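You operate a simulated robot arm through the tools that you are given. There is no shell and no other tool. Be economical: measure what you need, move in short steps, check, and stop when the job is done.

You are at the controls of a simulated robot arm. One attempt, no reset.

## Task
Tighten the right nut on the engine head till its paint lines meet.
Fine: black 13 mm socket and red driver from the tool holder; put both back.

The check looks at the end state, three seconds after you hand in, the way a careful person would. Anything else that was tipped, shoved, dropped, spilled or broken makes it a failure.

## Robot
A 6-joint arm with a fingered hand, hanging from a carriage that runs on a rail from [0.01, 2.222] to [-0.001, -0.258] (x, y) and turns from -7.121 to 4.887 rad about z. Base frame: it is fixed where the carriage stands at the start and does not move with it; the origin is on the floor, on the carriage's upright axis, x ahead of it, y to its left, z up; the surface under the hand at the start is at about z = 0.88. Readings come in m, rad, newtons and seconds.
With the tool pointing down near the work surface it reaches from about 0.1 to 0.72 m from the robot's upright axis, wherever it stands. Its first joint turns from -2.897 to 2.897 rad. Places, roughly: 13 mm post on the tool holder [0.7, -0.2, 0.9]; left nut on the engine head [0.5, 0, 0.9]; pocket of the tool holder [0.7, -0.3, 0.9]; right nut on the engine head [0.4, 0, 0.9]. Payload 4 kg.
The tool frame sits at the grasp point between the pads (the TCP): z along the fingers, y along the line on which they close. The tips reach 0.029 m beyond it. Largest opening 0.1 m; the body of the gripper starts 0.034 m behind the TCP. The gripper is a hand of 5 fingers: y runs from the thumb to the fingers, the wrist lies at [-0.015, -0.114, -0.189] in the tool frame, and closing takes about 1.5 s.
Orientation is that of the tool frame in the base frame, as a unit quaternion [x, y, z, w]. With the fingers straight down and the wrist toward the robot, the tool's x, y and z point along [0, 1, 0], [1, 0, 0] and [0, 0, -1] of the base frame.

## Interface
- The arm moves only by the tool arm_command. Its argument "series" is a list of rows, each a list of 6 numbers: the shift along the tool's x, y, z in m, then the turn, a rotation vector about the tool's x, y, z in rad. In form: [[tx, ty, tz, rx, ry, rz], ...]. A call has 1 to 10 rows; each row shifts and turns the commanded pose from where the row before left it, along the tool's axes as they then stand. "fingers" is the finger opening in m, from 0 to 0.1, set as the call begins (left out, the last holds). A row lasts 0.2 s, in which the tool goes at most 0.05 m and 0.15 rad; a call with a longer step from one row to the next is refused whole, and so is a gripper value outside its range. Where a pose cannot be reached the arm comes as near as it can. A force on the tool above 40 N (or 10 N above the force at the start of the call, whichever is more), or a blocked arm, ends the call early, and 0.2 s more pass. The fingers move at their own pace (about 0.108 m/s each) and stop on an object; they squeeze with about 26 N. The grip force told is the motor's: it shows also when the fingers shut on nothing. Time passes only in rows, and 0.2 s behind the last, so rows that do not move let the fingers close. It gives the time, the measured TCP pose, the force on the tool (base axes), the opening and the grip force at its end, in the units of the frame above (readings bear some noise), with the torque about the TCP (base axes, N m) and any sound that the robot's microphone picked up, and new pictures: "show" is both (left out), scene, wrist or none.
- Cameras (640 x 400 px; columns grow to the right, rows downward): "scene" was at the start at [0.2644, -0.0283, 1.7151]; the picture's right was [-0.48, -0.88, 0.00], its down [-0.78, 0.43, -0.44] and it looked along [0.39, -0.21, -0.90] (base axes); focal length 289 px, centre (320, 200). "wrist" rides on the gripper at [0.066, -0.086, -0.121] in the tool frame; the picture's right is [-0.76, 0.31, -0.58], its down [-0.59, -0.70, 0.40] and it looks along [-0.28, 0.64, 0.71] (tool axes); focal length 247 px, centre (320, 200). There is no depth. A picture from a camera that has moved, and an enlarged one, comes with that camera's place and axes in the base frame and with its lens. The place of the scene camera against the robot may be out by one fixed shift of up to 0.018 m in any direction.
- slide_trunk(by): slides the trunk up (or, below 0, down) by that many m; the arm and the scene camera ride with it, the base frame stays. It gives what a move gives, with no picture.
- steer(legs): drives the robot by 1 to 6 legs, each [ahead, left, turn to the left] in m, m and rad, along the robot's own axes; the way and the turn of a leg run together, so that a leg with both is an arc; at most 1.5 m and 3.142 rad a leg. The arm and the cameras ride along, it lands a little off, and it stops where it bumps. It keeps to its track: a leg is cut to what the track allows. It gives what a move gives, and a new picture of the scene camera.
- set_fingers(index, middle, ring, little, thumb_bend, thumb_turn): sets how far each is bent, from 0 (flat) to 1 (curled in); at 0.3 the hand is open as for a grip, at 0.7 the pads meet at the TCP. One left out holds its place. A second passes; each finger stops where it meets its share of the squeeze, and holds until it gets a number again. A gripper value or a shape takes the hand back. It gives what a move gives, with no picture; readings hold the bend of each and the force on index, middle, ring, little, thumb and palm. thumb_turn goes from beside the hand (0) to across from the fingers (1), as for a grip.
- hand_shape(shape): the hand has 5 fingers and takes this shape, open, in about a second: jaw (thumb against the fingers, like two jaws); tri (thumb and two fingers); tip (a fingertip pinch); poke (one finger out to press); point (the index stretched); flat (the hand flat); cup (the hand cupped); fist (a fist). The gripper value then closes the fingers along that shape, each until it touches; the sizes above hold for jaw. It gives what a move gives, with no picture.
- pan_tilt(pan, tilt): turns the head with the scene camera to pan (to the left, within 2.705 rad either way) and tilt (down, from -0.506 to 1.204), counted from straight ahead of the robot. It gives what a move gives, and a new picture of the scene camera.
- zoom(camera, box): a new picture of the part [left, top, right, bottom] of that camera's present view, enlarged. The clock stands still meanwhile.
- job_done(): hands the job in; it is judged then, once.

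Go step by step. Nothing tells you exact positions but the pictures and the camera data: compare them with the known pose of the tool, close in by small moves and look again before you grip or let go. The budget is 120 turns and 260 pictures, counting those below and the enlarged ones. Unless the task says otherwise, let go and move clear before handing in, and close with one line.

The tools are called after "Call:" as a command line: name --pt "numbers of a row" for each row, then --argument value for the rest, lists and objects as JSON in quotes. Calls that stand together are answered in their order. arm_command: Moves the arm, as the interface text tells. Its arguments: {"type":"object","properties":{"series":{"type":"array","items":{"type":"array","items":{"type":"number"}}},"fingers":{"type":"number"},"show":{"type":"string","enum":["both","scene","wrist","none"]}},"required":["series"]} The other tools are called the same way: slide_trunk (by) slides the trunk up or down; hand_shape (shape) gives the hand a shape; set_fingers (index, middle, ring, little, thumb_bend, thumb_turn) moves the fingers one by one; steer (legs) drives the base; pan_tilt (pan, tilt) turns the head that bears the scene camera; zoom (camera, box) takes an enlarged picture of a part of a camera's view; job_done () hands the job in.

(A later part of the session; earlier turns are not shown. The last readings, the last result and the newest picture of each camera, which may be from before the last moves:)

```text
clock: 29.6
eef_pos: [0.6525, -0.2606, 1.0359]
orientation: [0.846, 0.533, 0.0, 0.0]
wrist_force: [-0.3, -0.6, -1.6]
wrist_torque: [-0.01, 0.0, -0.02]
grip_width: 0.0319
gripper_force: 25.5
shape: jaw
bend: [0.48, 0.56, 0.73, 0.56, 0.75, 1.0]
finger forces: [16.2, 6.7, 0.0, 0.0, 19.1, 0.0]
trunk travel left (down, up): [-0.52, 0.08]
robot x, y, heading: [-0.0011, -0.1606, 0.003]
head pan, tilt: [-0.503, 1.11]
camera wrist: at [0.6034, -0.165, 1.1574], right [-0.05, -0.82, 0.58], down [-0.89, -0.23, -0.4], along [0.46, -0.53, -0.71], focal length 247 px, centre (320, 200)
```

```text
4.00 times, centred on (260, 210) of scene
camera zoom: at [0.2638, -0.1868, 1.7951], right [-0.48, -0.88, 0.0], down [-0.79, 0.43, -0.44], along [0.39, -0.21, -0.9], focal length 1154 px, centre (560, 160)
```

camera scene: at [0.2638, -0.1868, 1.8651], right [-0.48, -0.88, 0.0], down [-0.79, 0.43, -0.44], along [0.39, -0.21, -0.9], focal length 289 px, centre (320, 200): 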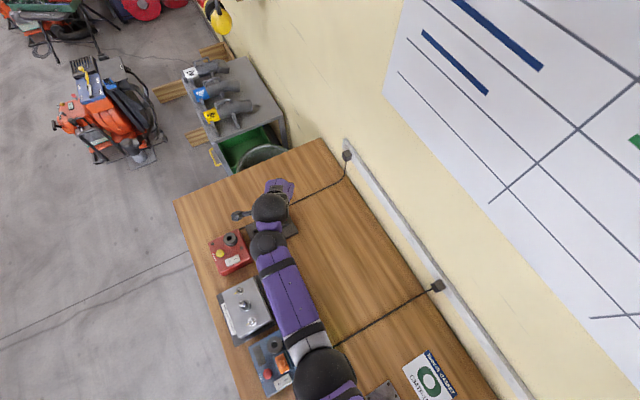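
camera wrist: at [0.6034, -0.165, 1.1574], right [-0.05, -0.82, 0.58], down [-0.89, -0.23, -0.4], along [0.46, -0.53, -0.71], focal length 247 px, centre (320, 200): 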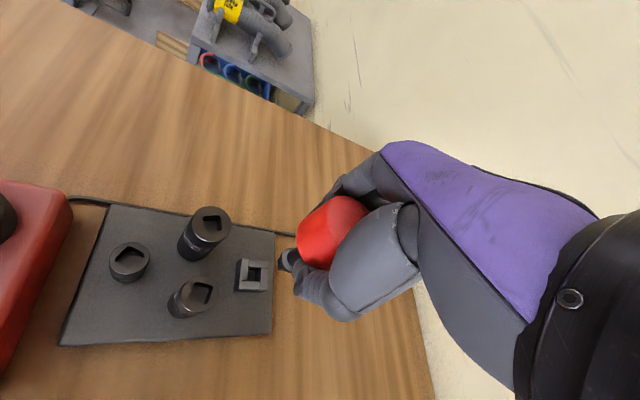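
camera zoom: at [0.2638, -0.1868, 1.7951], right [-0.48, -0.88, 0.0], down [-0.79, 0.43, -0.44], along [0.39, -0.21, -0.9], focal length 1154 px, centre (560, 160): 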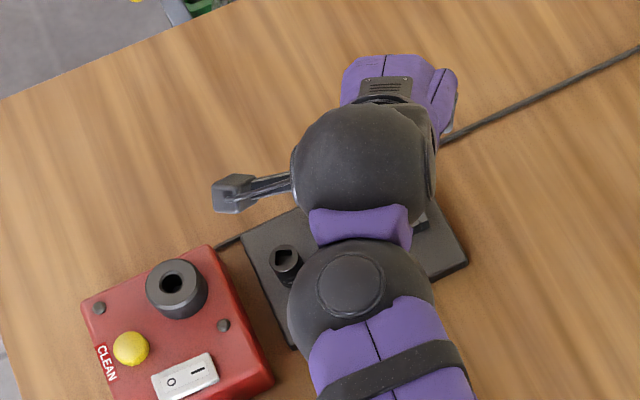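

The driver is out. I'll look closely at the 13 mm socket's square hole orientation before moving.

Call:
zoom --camera "wrist" --box '[96, 230, 176, 290]'

Call:
zoom --camera "wrist" --box '[220, 230, 300, 300]'

Call:
zoom --camera "scene" --box '[272, 210, 312, 240]'

```text
6.67 times, centred on (136, 260) of wrist
camera zoom: at [0.6034, -0.165, 1.1574], right [-0.05, -0.82, 0.58], down [-0.89, -0.23, -0.4], along [0.46, -0.53, -0.71], focal length 1646 px, centre (1547, -200)
```

zoom: 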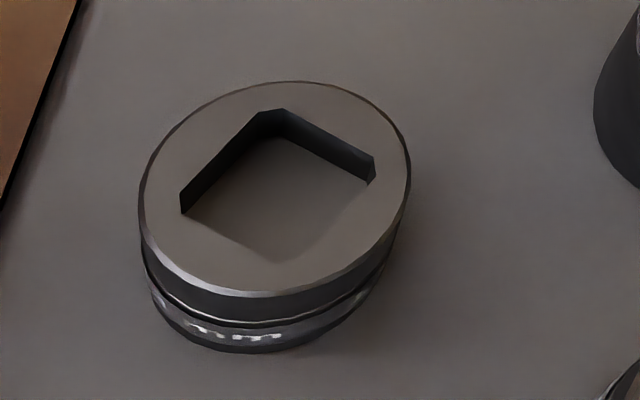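

```text
5.71 times, centred on (260, 265) of wrist
camera zoom: at [0.6034, -0.165, 1.1574], right [-0.05, -0.82, 0.58], down [-0.89, -0.23, -0.4], along [0.46, -0.53, -0.71], focal length 1411 px, centre (663, -171)
```

zoom: 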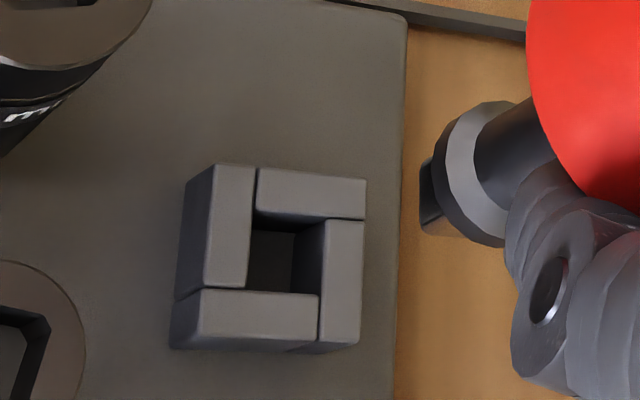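

```text
13.33 times, centred on (292, 225) of scene
camera zoom: at [0.2638, -0.1868, 1.7951], right [-0.48, -0.88, 0.0], down [-0.79, 0.43, -0.44], along [0.39, -0.21, -0.9], focal length 3848 px, centre (693, -133)
```

zoom: 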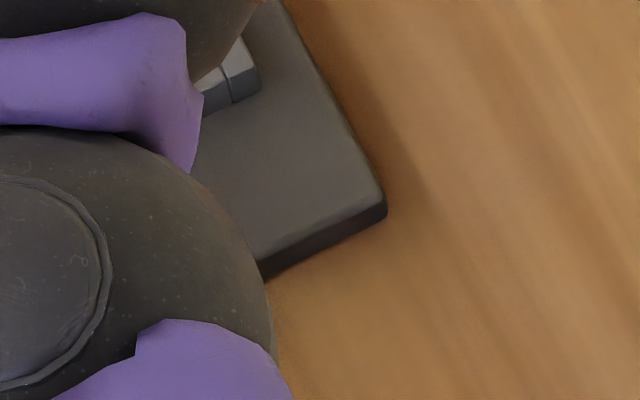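

The 13 mm hole is a 12 mm square turned ~26° clockwise relative to the holder, at ≈ (0.658, -0.155). I'll carry the driver over it, turned by +0.45 rad, and look.

Call:
arm_command --pt "0 0 -0.03 0 0 0" --pt "0.0243 -0.0103 0 0 0 0" --pt "0.0243 -0.0103 0 0 0 0" --pt "0.0243 -0.0103 0 0 0 0" --pt "0.0243 -0.0103 0 0 0 0" --pt "0 0 0 0 0 0.15" --pt "0 0 0 0 0 0.15" --pt "0 0 0 0 0 0.15" --pt "0 0 0 0 0 0" --show "both"

Call:
zoom --camera "wrist" --box '[200, 180, 360, 300]'

Call:
zoom --camera "scene" --box '[220, 170, 300, 260]'

```text
clock: 31.6
eef_pos: [0.6572, -0.1545, 1.0651]
orientation: [0.944, 0.331, 0.0, -0.001]
wrist_force: [-0.8, 0.7, -1.6]
wrist_torque: [0.01, 0.03, 0.01]
grip_width: 0.0314
gripper_force: 25.7
shape: jaw
bend: [0.48, 0.56, 0.73, 0.56, 0.75, 1.0]
finger forces: [16.1, 6.5, 0.0, 0.0, 17.4, 0.1]
trunk travel left (down, up): [-0.52, 0.08]
robot x, y, heading: [0.0007, -0.1617, -0.001]
head pan, tilt: [-0.503, 1.11]
camera scene: at [0.2638, -0.1868, 1.7951], right [-0.48, -0.88, 0.0], down [-0.79, 0.43, -0.44], along [0.39, -0.21, -0.9], focal length 289 px, centre (320, 200)
camera wrist: at [0.655, -0.047, 1.1859], right [-0.4, -0.71, 0.58], down [-0.9, 0.18, -0.4], along [0.18, -0.68, -0.71], focal length 247 px, centre (320, 200)
```

scene: 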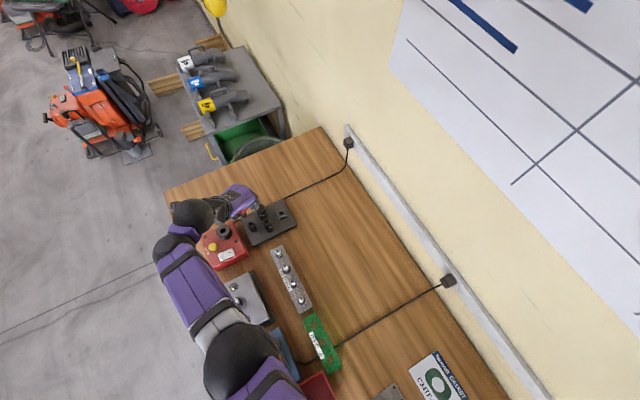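
wrist: 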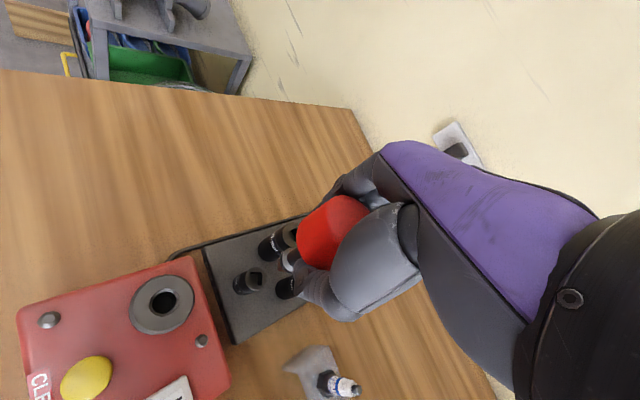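

```text
3.33 times, centred on (280, 240) of wrist
camera zoom: at [0.655, -0.047, 1.1859], right [-0.4, -0.71, 0.58], down [-0.9, 0.18, -0.4], along [0.18, -0.68, -0.71], focal length 823 px, centre (453, 67)
```

zoom: 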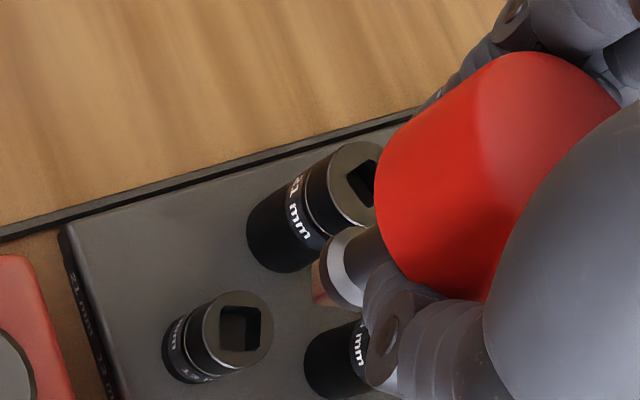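

```text
4.44 times, centred on (260, 215) of scene
camera zoom: at [0.2638, -0.1868, 1.7951], right [-0.48, -0.88, 0.0], down [-0.79, 0.43, -0.44], along [0.39, -0.21, -0.9], focal length 1283 px, centre (587, 133)
```

zoom: 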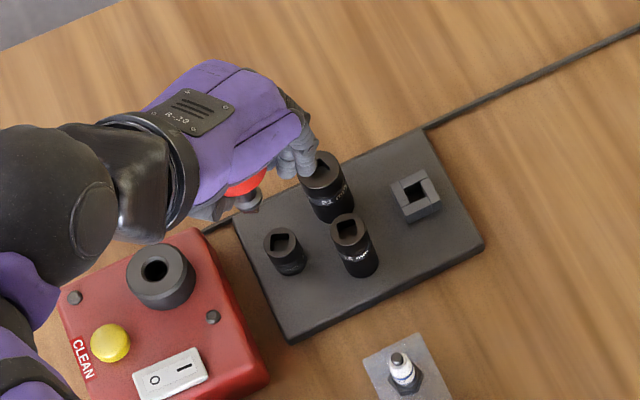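

The driver seems lined up within a few mm. I'll descend part way so the tip hangs ~1–2 cm above the socket and check the alignment.

Call:
arm_command --pt "0 0 0.02 0 0 0" --pt "0 0 0.02 0 0 0" --pt "0 0 0 0 0 0" --pt "0 0 0 0 0 0" --show "wrist"

Call:
zoom --camera "wrist" --box '[240, 220, 336, 292]'

Call:
zoom --camera "scene" --box '[240, 190, 296, 240]'

```text
clock: 32.6
eef_pos: [0.6577, -0.1563, 1.025]
orientation: [0.943, 0.332, 0.001, -0.001]
wrist_force: [-0.5, -0.8, -2.3]
wrist_torque: [0.02, 0.01, -0.03]
grip_width: 0.0314
gripper_force: 25.7
shape: jaw
bend: [0.48, 0.56, 0.73, 0.56, 0.75, 1.0]
finger forces: [15.9, 6.5, 0.1, 0.1, 17.4, 0.0]
trunk travel left (down, up): [-0.52, 0.08]
robot x, y, heading: [-0.0017, -0.1603, 0.0]
head pan, tilt: [-0.503, 1.11]
camera wrist: at [0.6552, -0.048, 1.1459], right [-0.4, -0.71, 0.58], down [-0.9, 0.18, -0.4], along [0.18, -0.68, -0.71], focal length 247 px, centre (320, 200)
```

wrist: 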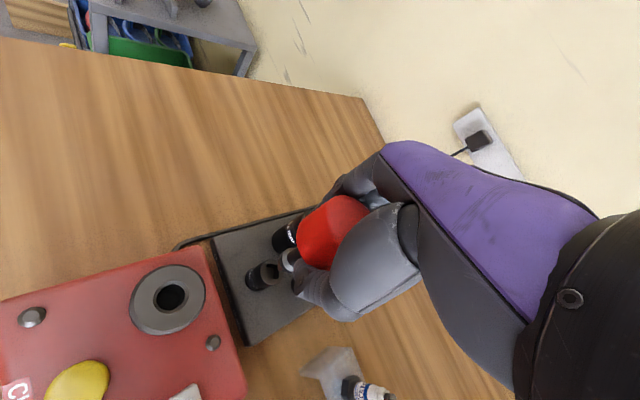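

```text
5.56 times, centred on (288, 256) of wrist
camera zoom: at [0.6552, -0.048, 1.1459], right [-0.4, -0.71, 0.58], down [-0.9, 0.18, -0.4], along [0.18, -0.68, -0.71], focal length 1372 px, centre (498, -111)
```

zoom: 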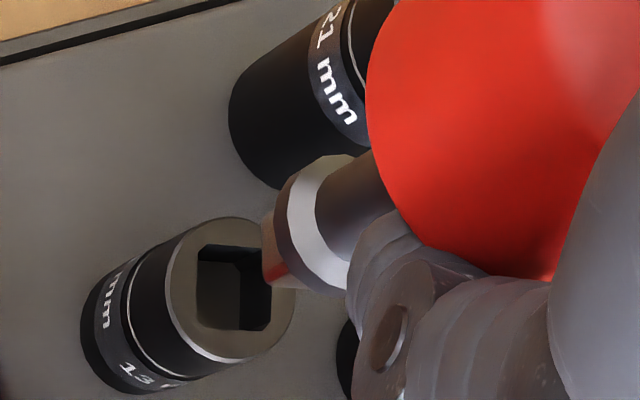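

```text
8.00 times, centred on (268, 215) of scene
camera zoom: at [0.2638, -0.1868, 1.7951], right [-0.48, -0.88, 0.0], down [-0.79, 0.43, -0.44], along [0.39, -0.21, -0.9], focal length 2309 px, centre (736, 80)
```

zoom: 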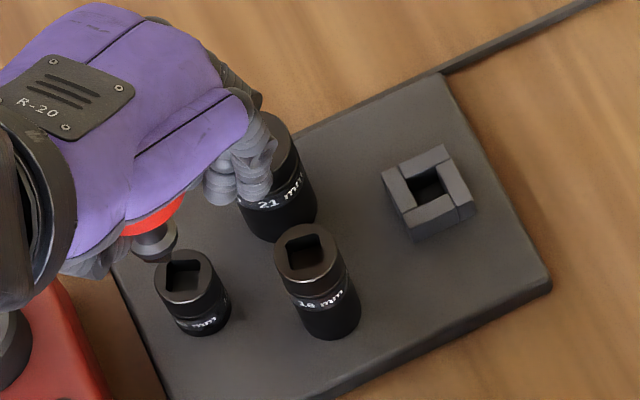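

The tip needs a small correction of about (-1.5, -2.5) mm; I apply it and descend another 1 cm to check.

Call:
arm_command --pt "-0.0027 0.001 0 0 0 0" --pt "0 0 0.01 0 0 0" --pt "0 0 0 0 0 0" --show "wrist"

Call:
zoom --camera "wrist" --box '[250, 230, 314, 278]'

Call:
zoom --camera "scene" --box '[246, 206, 278, 230]'

```text
clock: 33.5
eef_pos: [0.657, -0.1573, 1.0157]
orientation: [0.944, 0.331, 0.0, 0.0]
wrist_force: [1.3, -0.1, -1.7]
wrist_torque: [-0.03, -0.02, -0.01]
grip_width: 0.0313
gripper_force: 26.1
shape: jaw
bend: [0.48, 0.56, 0.73, 0.56, 0.75, 1.0]
finger forces: [16.0, 6.5, 0.1, 0.1, 17.4, 0.0]
trunk travel left (down, up): [-0.52, 0.08]
robot x, y, heading: [-0.0006, -0.1605, 0.0]
head pan, tilt: [-0.503, 1.11]
camera wrist: at [0.6536, -0.0496, 1.1362], right [-0.4, -0.71, 0.58], down [-0.9, 0.18, -0.4], along [0.18, -0.68, -0.71], focal length 247 px, centre (320, 200)
```

wrist: 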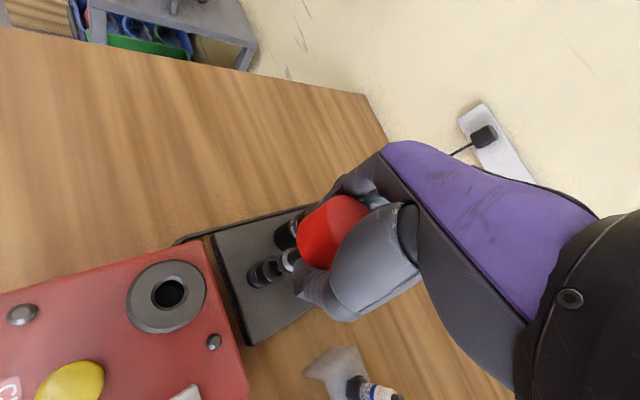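

```text
8.33 times, centred on (282, 254) of wrist
camera zoom: at [0.6536, -0.0496, 1.1362], right [-0.4, -0.71, 0.58], down [-0.9, 0.18, -0.4], along [0.18, -0.68, -0.71], focal length 2058 px, centre (637, -250)
```

zoom: 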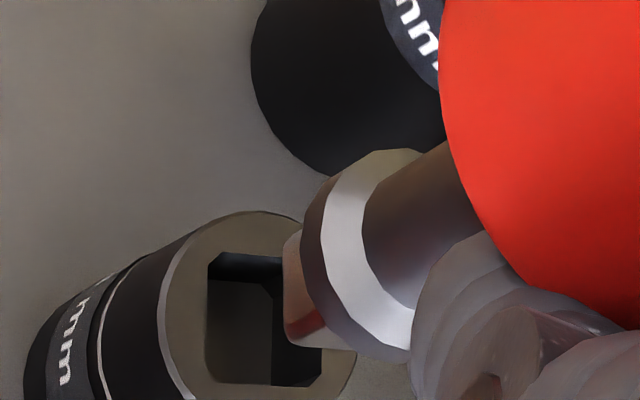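

```text
16.00 times, centred on (262, 218) of scene
camera zoom: at [0.2638, -0.1868, 1.7951], right [-0.48, -0.88, 0.0], down [-0.79, 0.43, -0.44], along [0.39, -0.21, -0.9], focal length 4618 px, centre (1248, -88)
```

zoom: 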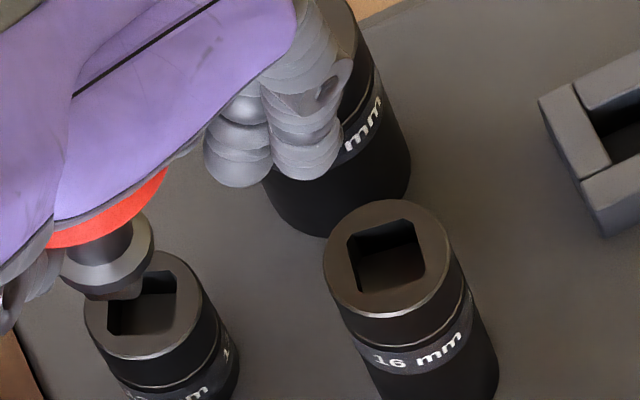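

Both views agree on a remaining ~3 mm error in y. I correct it and descend until nearly touching.

Call:
arm_command --pt "-0.0019 0.0023 0 0 0 0" --pt "0 0 0 0 0 0" --pt "0 0 0.008 0 0 0" --pt "0 0 0 0 0 0" --show "none"

Call:
zoom --camera "wrist" --box '[250, 230, 314, 278]'

Call:
zoom --camera "scene" --box '[246, 206, 278, 230]'

```text
clock: 34.5
eef_pos: [0.6541, -0.1603, 1.0083]
orientation: [0.944, 0.331, 0.0, 0.0]
wrist_force: [-0.4, -0.5, -1.9]
wrist_torque: [-0.02, -0.01, 0.01]
grip_width: 0.0314
gripper_force: 25.9
shape: jaw
bend: [0.48, 0.56, 0.73, 0.56, 0.75, 1.0]
finger forces: [15.9, 6.4, 0.0, 0.0, 17.4, 0.0]
out of reach, approached as far as the arm can: row 3
trunk travel left (down, up): [-0.52, 0.08]
robot x, y, heading: [0.0005, -0.16, 0.003]
head pan, tilt: [-0.503, 1.11]
```

```text
8.33 times, centred on (282, 254) of wrist
camera zoom: at [0.6505, -0.0527, 1.1291], right [-0.4, -0.71, 0.58], down [-0.9, 0.18, -0.4], along [0.18, -0.68, -0.71], focal length 2058 px, centre (637, -250)
```

zoom: 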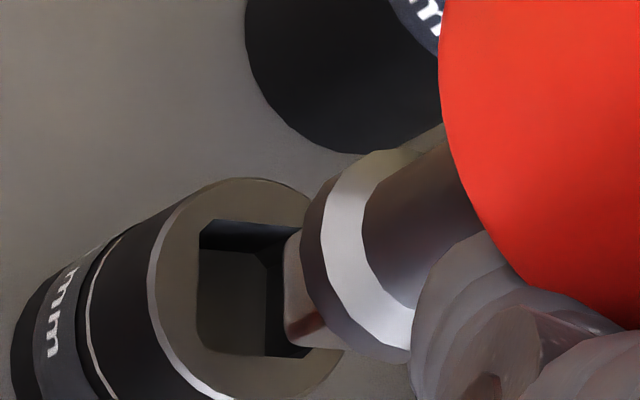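

```text
16.00 times, centred on (262, 218) of scene
camera zoom: at [0.2638, -0.1868, 1.7951], right [-0.48, -0.88, 0.0], down [-0.79, 0.43, -0.44], along [0.39, -0.21, -0.9], focal length 4618 px, centre (1248, -88)
```

zoom: 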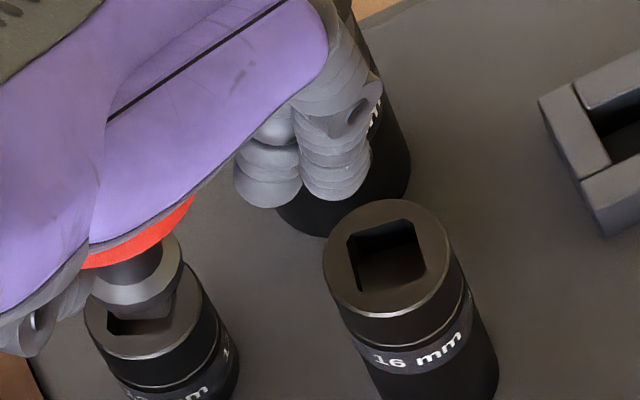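

The arm hit a reach limit at this trunk height. I'll raise the hand and lower the trunk by the same amount.

Call:
arm_command --pt "0 0 -0.03 0 0 0" --pt "0 0 -0.03 0 0 0" --pt "0 0 0 0 0 0" --show "none"

Call:
slide_trunk --by -0.06

Call:
arm_command --pt "0 0 0 0 0 0" --show "none"

```text
clock: 35.2
eef_pos: [0.6534, -0.1609, 1.07]
orientation: [0.943, 0.332, 0.0, -0.001]
wrist_force: [0.1, 0.6, -1.4]
wrist_torque: [0.0, 0.01, 0.01]
grip_width: 0.0314
gripper_force: 26.5
shape: jaw
bend: [0.48, 0.56, 0.73, 0.56, 0.75, 1.0]
finger forces: [16.0, 6.6, 0.0, 0.0, 17.2, 0.0]
trunk travel left (down, up): [-0.52, 0.08]
robot x, y, heading: [-0.0026, -0.161, 0.008]
head pan, tilt: [-0.503, 1.11]
```

```text
clock: 36.2
eef_pos: [0.6542, -0.1614, 1.0088]
orientation: [0.943, 0.332, -0.001, 0.0]
wrist_force: [0.0, 0.2, -1.6]
wrist_torque: [0.03, -0.01, -0.01]
grip_width: 0.0315
gripper_force: 26.5
shape: jaw
bend: [0.48, 0.56, 0.73, 0.56, 0.75, 1.0]
finger forces: [15.9, 6.3, 0.1, 0.0, 17.2, 0.0]
trunk travel left (down, up): [-0.46, 0.14]
robot x, y, heading: [-0.0004, -0.1564, 0.004]
head pan, tilt: [-0.503, 1.11]
```

```text
clock: 36.6
eef_pos: [0.6532, -0.1611, 1.0089]
orientation: [0.943, 0.332, 0.0, 0.0]
wrist_force: [0.4, -0.5, -1.6]
wrist_torque: [0.01, -0.04, 0.02]
grip_width: 0.0317
gripper_force: 25.9
shape: jaw
bend: [0.48, 0.56, 0.73, 0.56, 0.75, 1.0]
finger forces: [15.9, 6.3, 0.1, 0.1, 17.2, 0.0]
trunk travel left (down, up): [-0.46, 0.14]
robot x, y, heading: [0.002, -0.1564, 0.007]
head pan, tilt: [-0.503, 1.11]
```

Correcting back to (0.657, -0.160) and looking.

Call:
arm_command --pt "0.003 0.0012 0 0 0 0" --pt "0 0 0 0 0 0" --show "none"

Call:
zoom --camera "wrist" --box '[250, 230, 314, 278]'

Call:
zoom --camera "scene" --box '[242, 204, 274, 228]'

```text
clock: 37.2
eef_pos: [0.6566, -0.159, 1.0085]
orientation: [0.943, 0.332, 0.001, 0.0]
wrist_force: [-0.4, 1.1, -1.3]
wrist_torque: [-0.03, 0.01, 0.01]
grip_width: 0.0317
gripper_force: 26.0
shape: jaw
bend: [0.48, 0.56, 0.73, 0.56, 0.75, 1.0]
finger forces: [15.8, 6.4, 0.1, 0.0, 17.2, 0.1]
trunk travel left (down, up): [-0.46, 0.14]
robot x, y, heading: [-0.0015, -0.1598, 0.001]
head pan, tilt: [-0.503, 1.11]
```

```text
8.33 times, centred on (282, 254) of wrist
camera zoom: at [0.6542, -0.0518, 1.1298], right [-0.4, -0.71, 0.58], down [-0.9, 0.18, -0.4], along [0.18, -0.68, -0.71], focal length 2058 px, centre (637, -250)
```

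zoom: 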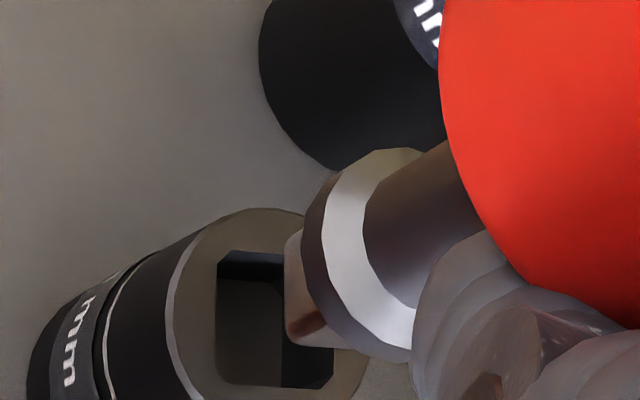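

```text
16.00 times, centred on (258, 216) of scene
camera zoom: at [0.2638, -0.1868, 1.7351], right [-0.48, -0.88, 0.0], down [-0.79, 0.43, -0.44], along [0.39, -0.21, -0.9], focal length 4618 px, centre (1312, -56)
```

zoom: 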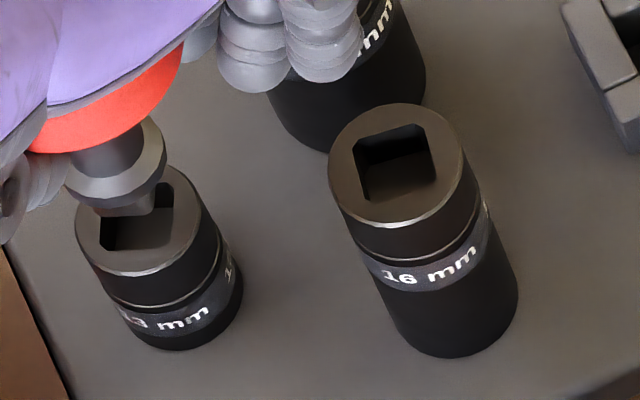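

Both views now show alignment. Pressing down gently.

Call:
arm_command --pt "0 0 0.004 0 0 0" --pt "0 0 0.004 0 0 0" --pt "0 0 0.004 0 0 0" --pt "0 0 0.004 0 0 0" --pt "0 0 0 0 0 0" --show "none"

Call:
zoom --camera "wrist" --box '[250, 230, 314, 278]'

Call:
zoom --camera "scene" --box '[242, 204, 274, 228]'

```text
clock: 38.5
eef_pos: [0.656, -0.1591, 0.9922]
orientation: [0.943, 0.332, 0.0, 0.0]
wrist_force: [-0.3, -0.6, -1.8]
wrist_torque: [0.0, -0.02, 0.0]
grip_width: 0.0316
gripper_force: 26.4
shape: jaw
bend: [0.48, 0.56, 0.73, 0.56, 0.75, 1.0]
finger forces: [15.9, 6.5, 0.1, 0.1, 17.2, 0.0]
trunk travel left (down, up): [-0.46, 0.14]
robot x, y, heading: [0.002, -0.1586, 0.005]
head pan, tilt: [-0.503, 1.11]
```

```text
8.33 times, centred on (282, 254) of wrist
camera zoom: at [0.6538, -0.0516, 1.1135], right [-0.4, -0.71, 0.58], down [-0.9, 0.18, -0.4], along [0.18, -0.68, -0.71], focal length 2058 px, centre (637, -250)
```

zoom: 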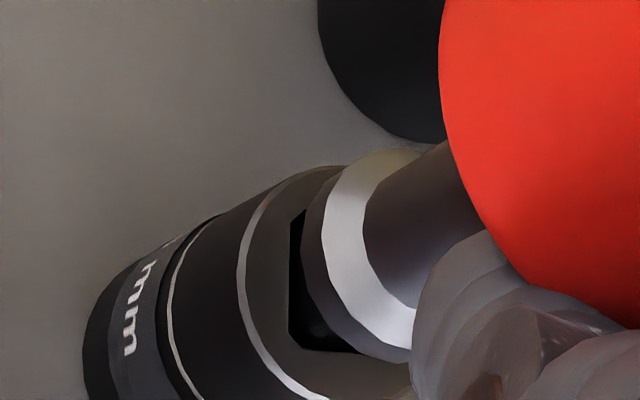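

```text
16.00 times, centred on (258, 216) of scene
camera zoom: at [0.2638, -0.1868, 1.7351], right [-0.48, -0.88, 0.0], down [-0.79, 0.43, -0.44], along [0.39, -0.21, -0.9], focal length 4618 px, centre (1312, -56)
```

zoom: 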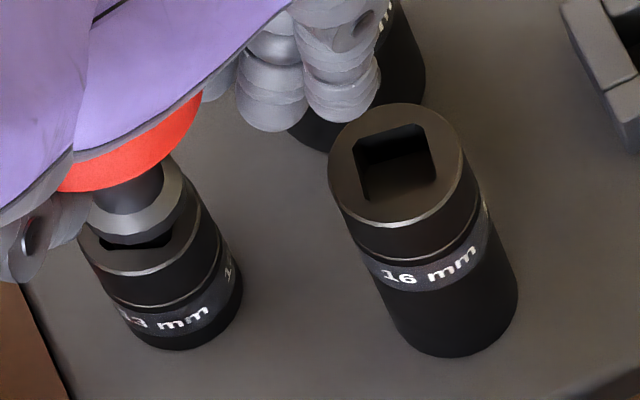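

The tip is entering the hole with no contact force. Continuing down.

Call:
arm_command --pt "0 0 0.003 0 0 0" --pt "0 0 0.003 0 0 0" --pt "0 0 0.003 0 0 0" --pt "0 0 0 0 0 0" --show "none"

Call:
zoom --camera "wrist" --box '[250, 230, 314, 278]'

Call:
zoom --camera "scene" --box '[242, 204, 274, 228]'

```text
clock: 39.5
eef_pos: [0.6584, -0.1598, 0.9862]
orientation: [0.944, 0.331, 0.002, 0.001]
wrist_force: [-0.2, -0.4, 7.7]
wrist_torque: [-0.06, -0.05, 0.0]
grip_width: 0.0319
gripper_force: 26.0
shape: jaw
bend: [0.48, 0.56, 0.73, 0.56, 0.76, 1.0]
finger forces: [16.3, 5.5, 0.1, 0.1, 16.2, 0.1]
trunk travel left (down, up): [-0.46, 0.14]
robot x, y, heading: [-0.0028, -0.1617, 0.005]
head pan, tilt: [-0.503, 1.11]
```

```text
8.33 times, centred on (282, 254) of wrist
camera zoom: at [0.6556, -0.0519, 1.1064], right [-0.4, -0.71, 0.58], down [-0.9, 0.18, -0.4], along [0.18, -0.68, -0.71], focal length 2058 px, centre (637, -250)
```

zoom: 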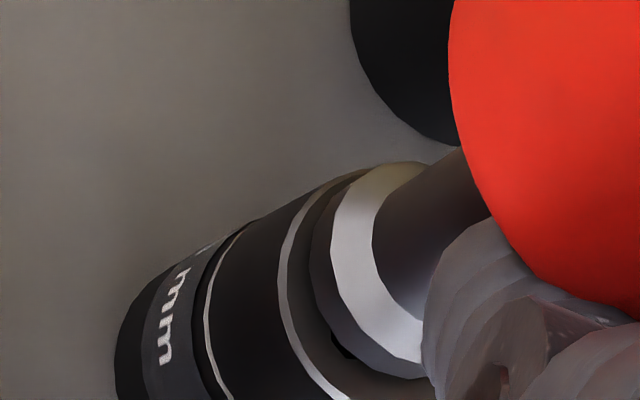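

```text
16.00 times, centred on (258, 216) of scene
camera zoom: at [0.2641, -0.1869, 1.7354], right [-0.48, -0.88, 0.0], down [-0.79, 0.43, -0.45], along [0.39, -0.21, -0.9], focal length 4618 px, centre (1312, -56)
```

zoom: 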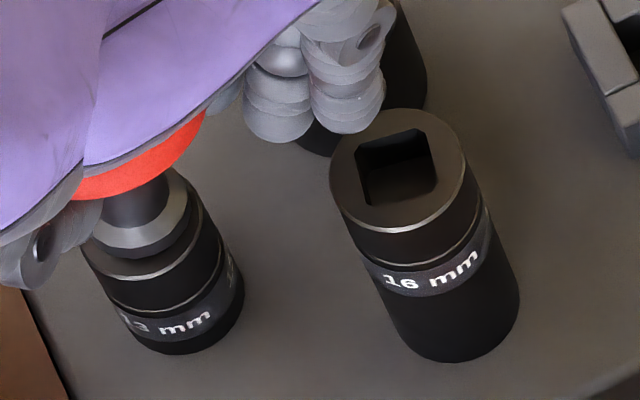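

Contact at ~10 N with the collar nearly on the socket. Pressing slightly more.

Call:
arm_command --pt "0 0 0.002 0 0 0" --pt "0 0 0.002 0 0 0" --pt "0 0 0 0 0 0" --show "none"

Call:
zoom --camera "wrist" --box '[250, 230, 314, 278]'

Call:
zoom --camera "scene" --box '[242, 204, 274, 228]'

```text
clock: 40.2
eef_pos: [0.6607, -0.1604, 0.9829]
orientation: [0.943, 0.332, 0.002, 0.002]
wrist_force: [2.0, -1.8, 19.0]
wrist_torque: [-0.18, -0.13, -0.01]
grip_width: 0.0314
gripper_force: 26.0
shape: jaw
bend: [0.48, 0.57, 0.73, 0.56, 0.77, 1.0]
finger forces: [15.7, 5.4, 0.1, 0.0, 14.7, 0.0]
trunk travel left (down, up): [-0.46, 0.14]
robot x, y, heading: [-0.0011, -0.1595, 0.002]
head pan, tilt: [-0.503, 1.11]
```

```text
8.33 times, centred on (282, 254) of wrist
camera zoom: at [0.657, -0.0521, 1.1039], right [-0.4, -0.71, 0.58], down [-0.9, 0.18, -0.4], along [0.18, -0.68, -0.71], focal length 2058 px, centre (637, -250)
```

zoom: 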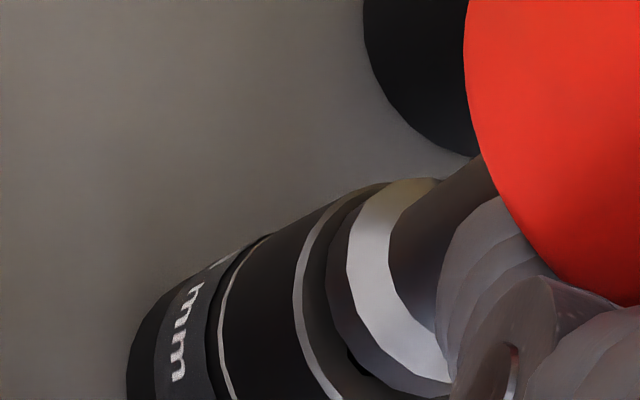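

```text
16.00 times, centred on (258, 216) of scene
camera zoom: at [0.2647, -0.187, 1.7357], right [-0.48, -0.88, 0.0], down [-0.79, 0.43, -0.45], along [0.39, -0.21, -0.9], focal length 4618 px, centre (1312, -56)
```

zoom: 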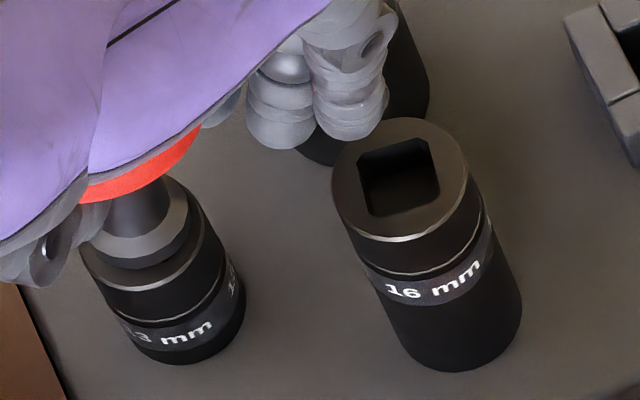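

About 10 mm of the square is in. I'll lift a bit to see whether the socket comes along.

Call:
arm_command --pt "0 0 -0.004 0 0 0" --pt "0 0 -0.004 0 0 0" --pt "0 0 -0.004 0 0 0" --pt "0 0 -0.004 0 0 0" --pt "0 0 -0.004 0 0 0" --pt "0 0 0 0 0 0" --show "none"

Call:
zoom --camera "wrist" --box '[250, 230, 314, 278]'

Call:
zoom --camera "scene" --box '[242, 204, 274, 228]'

```text
clock: 41.6
eef_pos: [0.6551, -0.1608, 0.9977]
orientation: [0.944, 0.331, 0.0, 0.0]
wrist_force: [1.7, -0.7, -2.0]
wrist_torque: [0.02, -0.03, 0.02]
grip_width: 0.0298
gripper_force: 25.8
shape: jaw
bend: [0.48, 0.57, 0.73, 0.56, 0.77, 1.0]
finger forces: [15.2, 5.7, 0.0, 0.1, 19.2, 0.0]
trunk travel left (down, up): [-0.46, 0.14]
robot x, y, heading: [-0.0006, -0.1596, 0.001]
head pan, tilt: [-0.503, 1.11]
```

```text
8.33 times, centred on (282, 254) of wrist
camera zoom: at [0.6535, -0.0524, 1.1206], right [-0.4, -0.71, 0.58], down [-0.9, 0.18, -0.4], along [0.18, -0.68, -0.71], focal length 2058 px, centre (637, -250)
```

zoom: 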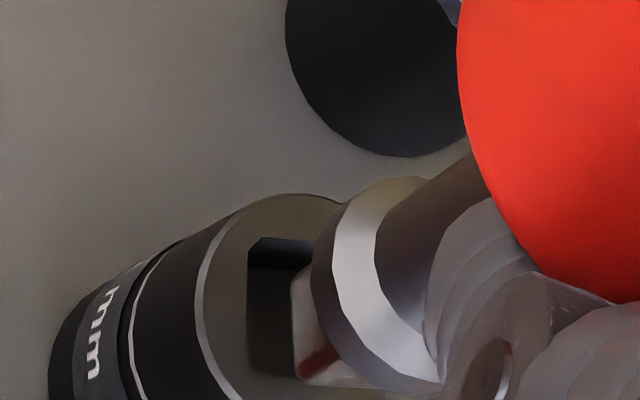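

```text
16.00 times, centred on (258, 216) of scene
camera zoom: at [0.2638, -0.1868, 1.7351], right [-0.48, -0.88, 0.0], down [-0.79, 0.43, -0.44], along [0.39, -0.21, -0.9], focal length 4618 px, centre (1312, -56)
```

zoom: 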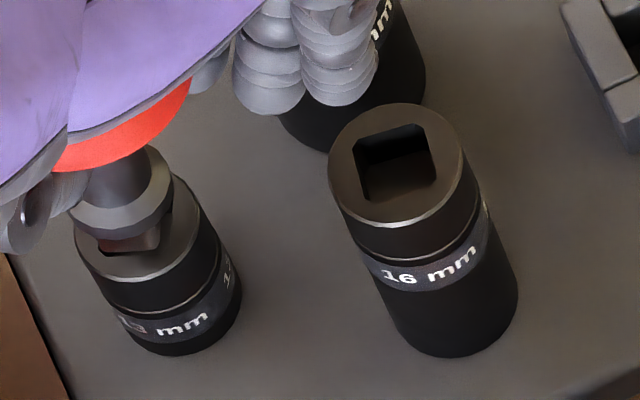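

The socket stayed: the hand's fingers probably touched the 21 mm socket and the driver shifted in the grip. I'll rise, turn the hand -90° (same square fit) so the fingers face away from the other sockets, and re-align.

Call:
arm_command --pt "0 0 -0.03 0 0 0" --pt "0 0 -0.02 0 0 0" --pt "0 0 0 0 0 -0.15" --pt "0 0 0 0 0 -0.15" --pt "0 0 0 0 0 -0.15" --pt "0 0 0 0 0 -0.15" --pt "0 0 0 0 0 -0.15" --pt "0 0 0 0 0 -0.15" --pt "0 0 0 0 0 -0.15" --pt "0 0 0 0 0 -0.15" --show "none"

Call:
arm_command --pt "0 0 0 0 0 -0.15" --pt "0 0 0 0 0 -0.15" --pt "0 0 0 0 0 -0.07" --pt "0 0 0 0 0 0" --show "both"

Call:
zoom --camera "wrist" --box '[200, 180, 360, 300]'

```text
clock: 43.9
eef_pos: [0.6552, -0.1596, 1.0504]
orientation: [0.592, 0.806, 0.0, -0.001]
wrist_force: [-0.5, 1.0, -0.6]
wrist_torque: [0.0, -0.02, -0.01]
grip_width: 0.0294
gripper_force: 26.0
shape: jaw
bend: [0.48, 0.57, 0.73, 0.56, 0.77, 1.0]
finger forces: [15.0, 5.6, 0.0, 0.0, 18.8, 0.1]
trunk travel left (down, up): [-0.46, 0.14]
robot x, y, heading: [-0.0004, -0.1581, 0.007]
head pan, tilt: [-0.503, 1.11]
```

```text
clock: 44.9
eef_pos: [0.6572, -0.1609, 1.0499]
orientation: [0.433, 0.901, 0.001, 0.0]
wrist_force: [-0.7, 0.2, -1.5]
wrist_torque: [0.0, 0.01, 0.01]
grip_width: 0.0301
gripper_force: 25.9
shape: jaw
bend: [0.48, 0.57, 0.73, 0.56, 0.77, 1.0]
finger forces: [15.0, 5.5, 0.0, 0.0, 18.8, 0.0]
trunk travel left (down, up): [-0.46, 0.14]
robot x, y, heading: [-0.0037, -0.1601, 0.004]
head pan, tilt: [-0.503, 1.11]
camera scene: at [0.2638, -0.1868, 1.7351], right [-0.48, -0.88, 0.0], down [-0.79, 0.43, -0.44], along [0.39, -0.21, -0.9], focal length 289 px, centre (320, 200)
camera wrist: at [0.5484, -0.1625, 1.1711], right [0.71, -0.4, 0.58], down [-0.18, -0.9, -0.4], along [0.68, 0.18, -0.71], focal length 247 px, centre (320, 200)
```

scene: 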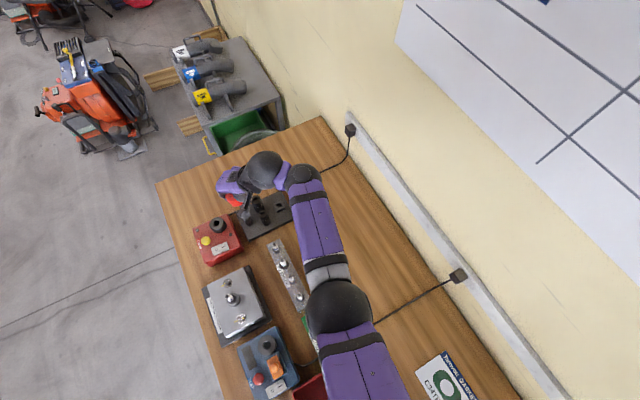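
wrist: 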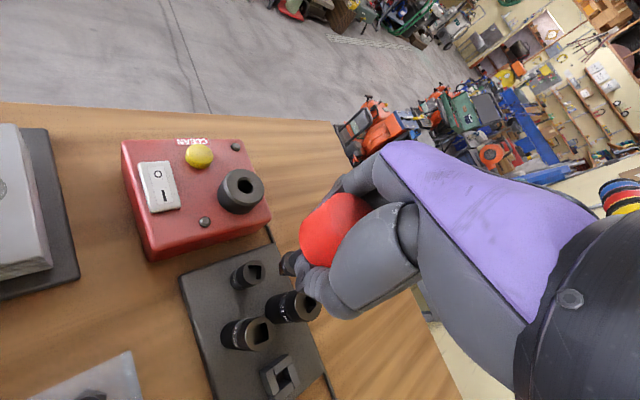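

```text
3.33 times, centred on (280, 240) of wrist
camera zoom: at [0.5484, -0.1625, 1.1711], right [0.71, -0.4, 0.58], down [-0.18, -0.9, -0.4], along [0.68, 0.18, -0.71], focal length 823 px, centre (453, 67)
```

zoom: 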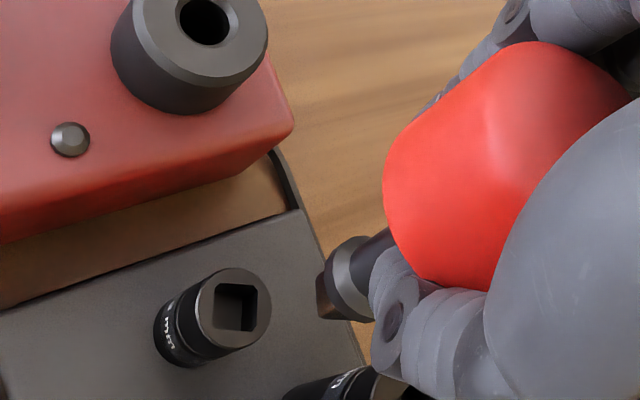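

The grip tilted the driver: the thumb tip curled under the knob because I held it too low. I'll put the driver back in its pocket and re-grip higher; moving over the pocket first.

Call:
arm_command --pt "0 0 -0.02 0 0 0" --pt "-0.019 -0.0165 0 0 0 0" --pt "-0.019 -0.0165 0 0 0 0" --pt "-0.019 -0.0165 0 0 0 0" --pt "-0.019 -0.0165 0 0 0 0" --pt "0 0 0 0 0 0.15" --pt "0 0 0 0 0 0.15" --pt "0 0 0 0 0 0.15" --pt "0 0 0 0 0 0.15" --pt "0 0 0 0 0 0.15" --show "none"

Call:
arm_command --pt "0 0 0 0 0 0.15" --pt "0 0 0 0 0 0.15" --pt "0 0 0 0 0 0.07" --pt "0 0 0 0 0 0" --show "wrist"

Call:
zoom --camera "wrist" --box '[230, 220, 326, 292]'

Call:
zoom --camera "scene" --box '[220, 160, 300, 230]'

```text
clock: 47.0
eef_pos: [0.6531, -0.2591, 1.0689]
orientation: [0.733, 0.68, -0.001, 0.0]
wrist_force: [0.2, -0.2, -1.9]
wrist_torque: [-0.02, 0.02, 0.03]
grip_width: 0.0299
gripper_force: 25.9
shape: jaw
bend: [0.48, 0.57, 0.73, 0.56, 0.77, 1.0]
finger forces: [14.7, 5.6, 0.0, 0.0, 18.5, 0.0]
trunk travel left (down, up): [-0.46, 0.14]
robot x, y, heading: [0.0015, -0.1608, 0.008]
head pan, tilt: [-0.503, 1.11]
```

```text
clock: 48.0
eef_pos: [0.6529, -0.2609, 1.0695]
orientation: [0.846, 0.533, 0.0, 0.0]
wrist_force: [-0.6, -0.1, -0.6]
wrist_torque: [0.0, 0.02, -0.01]
grip_width: 0.0295
gripper_force: 25.8
shape: jaw
bend: [0.48, 0.57, 0.73, 0.56, 0.77, 1.0]
finger forces: [14.5, 5.6, 0.0, 0.1, 18.3, 0.1]
trunk travel left (down, up): [-0.46, 0.14]
robot x, y, heading: [-0.0027, -0.159, 0.005]
head pan, tilt: [-0.503, 1.11]
camera wrist: at [0.6035, -0.1639, 1.1912], right [-0.05, -0.81, 0.58], down [-0.89, -0.23, -0.4], along [0.46, -0.53, -0.71], focal length 247 px, centre (320, 200)
```

wrist: 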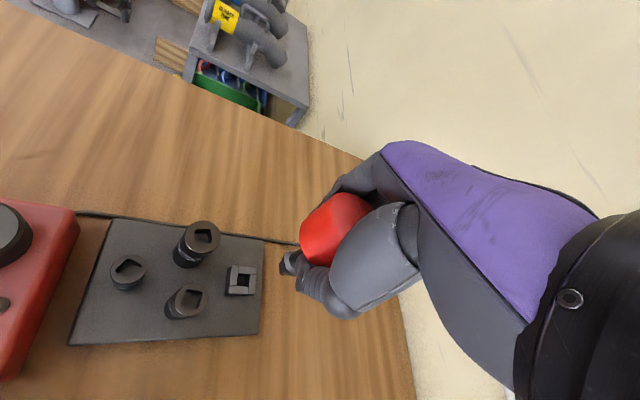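

```text
5.56 times, centred on (278, 256) of wrist
camera zoom: at [0.6035, -0.1639, 1.1912], right [-0.05, -0.81, 0.58], down [-0.89, -0.23, -0.4], along [0.46, -0.53, -0.71], focal length 1372 px, centre (553, -111)
```

zoom: 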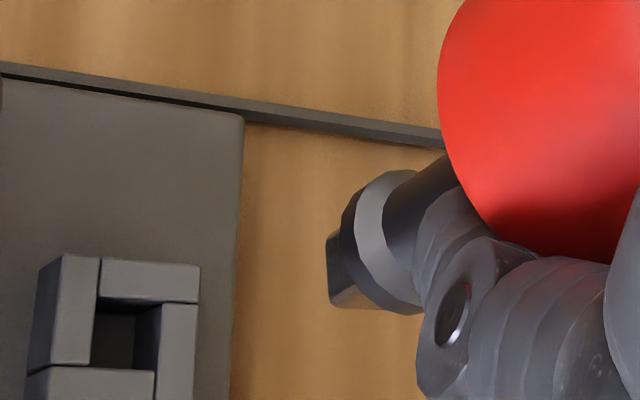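

```text
5.71 times, centred on (260, 195) of scene
camera zoom: at [0.2638, -0.1868, 1.7351], right [-0.48, -0.88, 0.0], down [-0.79, 0.43, -0.44], along [0.39, -0.21, -0.9], focal length 1649 px, centre (663, 229)
```

zoom: 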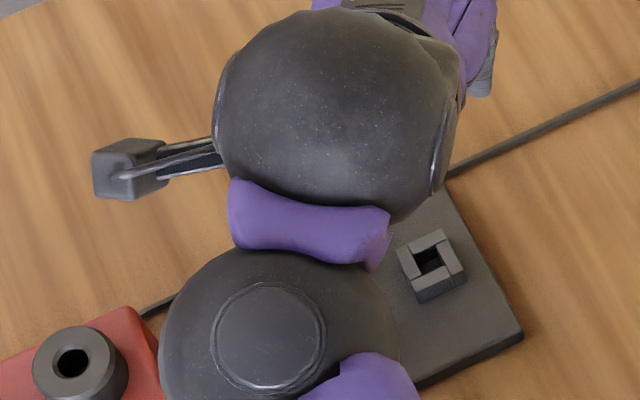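

The tip leans ~7° toward the thumb. I'll counter-tilt the hand, shift over the pocket and come down part-way.

Call:
arm_command --pt "0 0 0 -0.12 0 0" --pt "0.004 -0.0025 0 0 0 0" --pt "0 -0.0024 0.02 0 0 0" --pt "0 -0.0024 0.02 0 0 0" --pt "0 0 0 0 0 0" --show "none"

Call:
zoom --camera "wrist" --box '[230, 220, 326, 292]'

Call:
zoom --camera "wrist" --box '[160, 150, 400, 330]'

```text
clock: 49.2
eef_pos: [0.6533, -0.2568, 1.029]
orientation: [0.844, 0.533, 0.032, 0.051]
wrist_force: [0.1, 0.2, -1.4]
wrist_torque: [0.01, 0.01, -0.01]
grip_width: 0.0297
gripper_force: 26.2
shape: jaw
bend: [0.48, 0.57, 0.73, 0.56, 0.77, 1.0]
finger forces: [14.5, 5.4, 0.1, 0.0, 18.3, 0.1]
trunk travel left (down, up): [-0.46, 0.14]
robot x, y, heading: [-0.0005, -0.1613, 0.006]
head pan, tilt: [-0.503, 1.11]
```

```text
5.56 times, centred on (278, 256) of wrist
camera zoom: at [0.5911, -0.1546, 1.1389], right [-0.11, -0.78, 0.61], down [-0.84, -0.25, -0.48], along [0.53, -0.57, -0.63], focal length 1372 px, centre (553, -111)
```

zoom: 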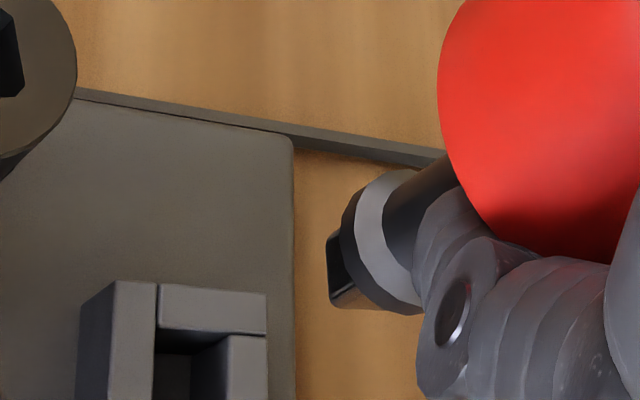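

```text
2.22 times, centred on (280, 240) of wrist
camera zoom: at [0.5911, -0.1546, 1.1389], right [-0.11, -0.78, 0.61], down [-0.84, -0.25, -0.48], along [0.53, -0.57, -0.63], focal length 549 px, centre (409, 111)
```

zoom: 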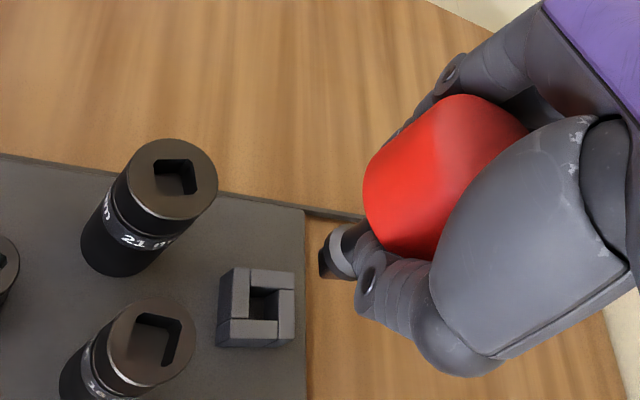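

The tip is nearly over the pocket. Descending another 4.5 cm and checking.

Call:
arm_command --pt "0.0005 -0.0013 0 0 0 0" --pt "0 -0.0018 0.015 0 0 0" --pt "0 -0.0018 0.015 0 0 0" --pt "0 -0.0015 0.012 0 0 0" --pt "0 0 0 0 0 0" --show "none"

Call:
zoom --camera "wrist" --box '[230, 220, 326, 292]'

Call:
zoom --camera "scene" --box '[240, 180, 304, 228]'

```text
clock: 50.5
eef_pos: [0.6512, -0.2549, 0.9863]
orientation: [0.844, 0.532, 0.032, 0.051]
wrist_force: [-0.1, 0.2, -1.2]
wrist_torque: [0.01, 0.02, 0.02]
grip_width: 0.0298
gripper_force: 26.0
shape: jaw
bend: [0.48, 0.57, 0.73, 0.56, 0.77, 1.0]
finger forces: [14.5, 5.5, 0.0, 0.0, 18.3, 0.0]
trunk travel left (down, up): [-0.46, 0.14]
robot x, y, heading: [-0.0027, -0.1542, 0.008]
head pan, tilt: [-0.503, 1.11]
```

```text
5.56 times, centred on (278, 256) of wrist
camera zoom: at [0.5897, -0.1522, 1.0961], right [-0.11, -0.78, 0.61], down [-0.84, -0.25, -0.48], along [0.53, -0.57, -0.63], focal length 1372 px, centre (553, -111)
```

zoom: 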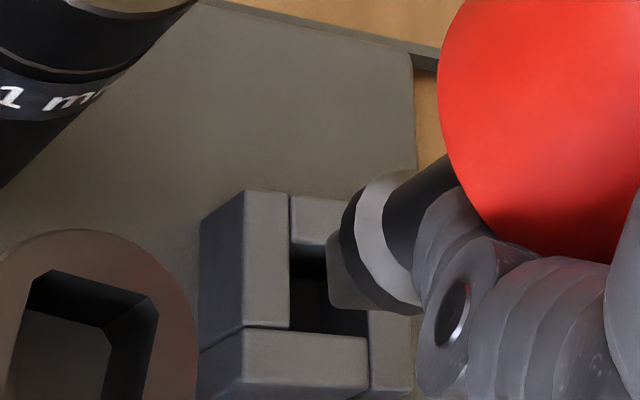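

```text
8.33 times, centred on (272, 204) of scene
camera zoom: at [0.2638, -0.1868, 1.7351], right [-0.48, -0.88, 0.0], down [-0.79, 0.43, -0.44], along [0.39, -0.21, -0.9], focal length 2405 px, centre (720, 167)
```

zoom: 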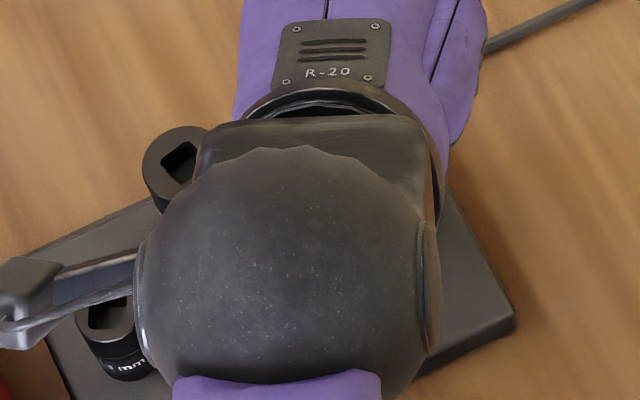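

Perpendicular alignment is good. Continuing down into the pocket slowly.

Call:
arm_command --pt "-0.0007 0.0009 0 0 0 0" --pt "0 -0.0006 0.005 0 0 0" --pt "0 -0.0006 0.005 0 0 0" --pt "0 -0.0006 0.005 0 0 0" --pt "0 0 0 0 0 0" --show "none"

Call:
zoom --camera "wrist" --box '[230, 220, 326, 292]'

```text
clock: 51.6
eef_pos: [0.6495, -0.256, 0.9725]
orientation: [0.844, 0.532, 0.032, 0.051]
wrist_force: [0.1, 0.0, -1.6]
wrist_torque: [0.01, -0.02, 0.02]
grip_width: 0.0297
gripper_force: 25.7
shape: jaw
bend: [0.48, 0.57, 0.73, 0.56, 0.77, 1.0]
finger forces: [14.4, 5.6, 0.0, 0.1, 18.3, 0.0]
trunk travel left (down, up): [-0.46, 0.14]
robot x, y, heading: [-0.0035, -0.1574, 0.004]
head pan, tilt: [-0.503, 1.11]
```

```text
5.56 times, centred on (278, 256) of wrist
camera zoom: at [0.5895, -0.1536, 1.0815], right [-0.11, -0.78, 0.61], down [-0.84, -0.25, -0.48], along [0.53, -0.57, -0.63], focal length 1372 px, centre (553, -111)
```

zoom: 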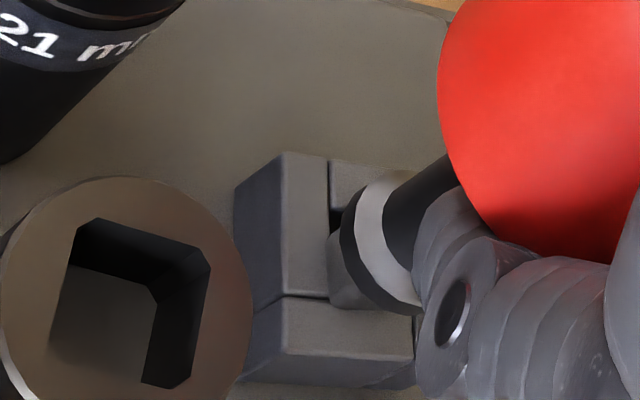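

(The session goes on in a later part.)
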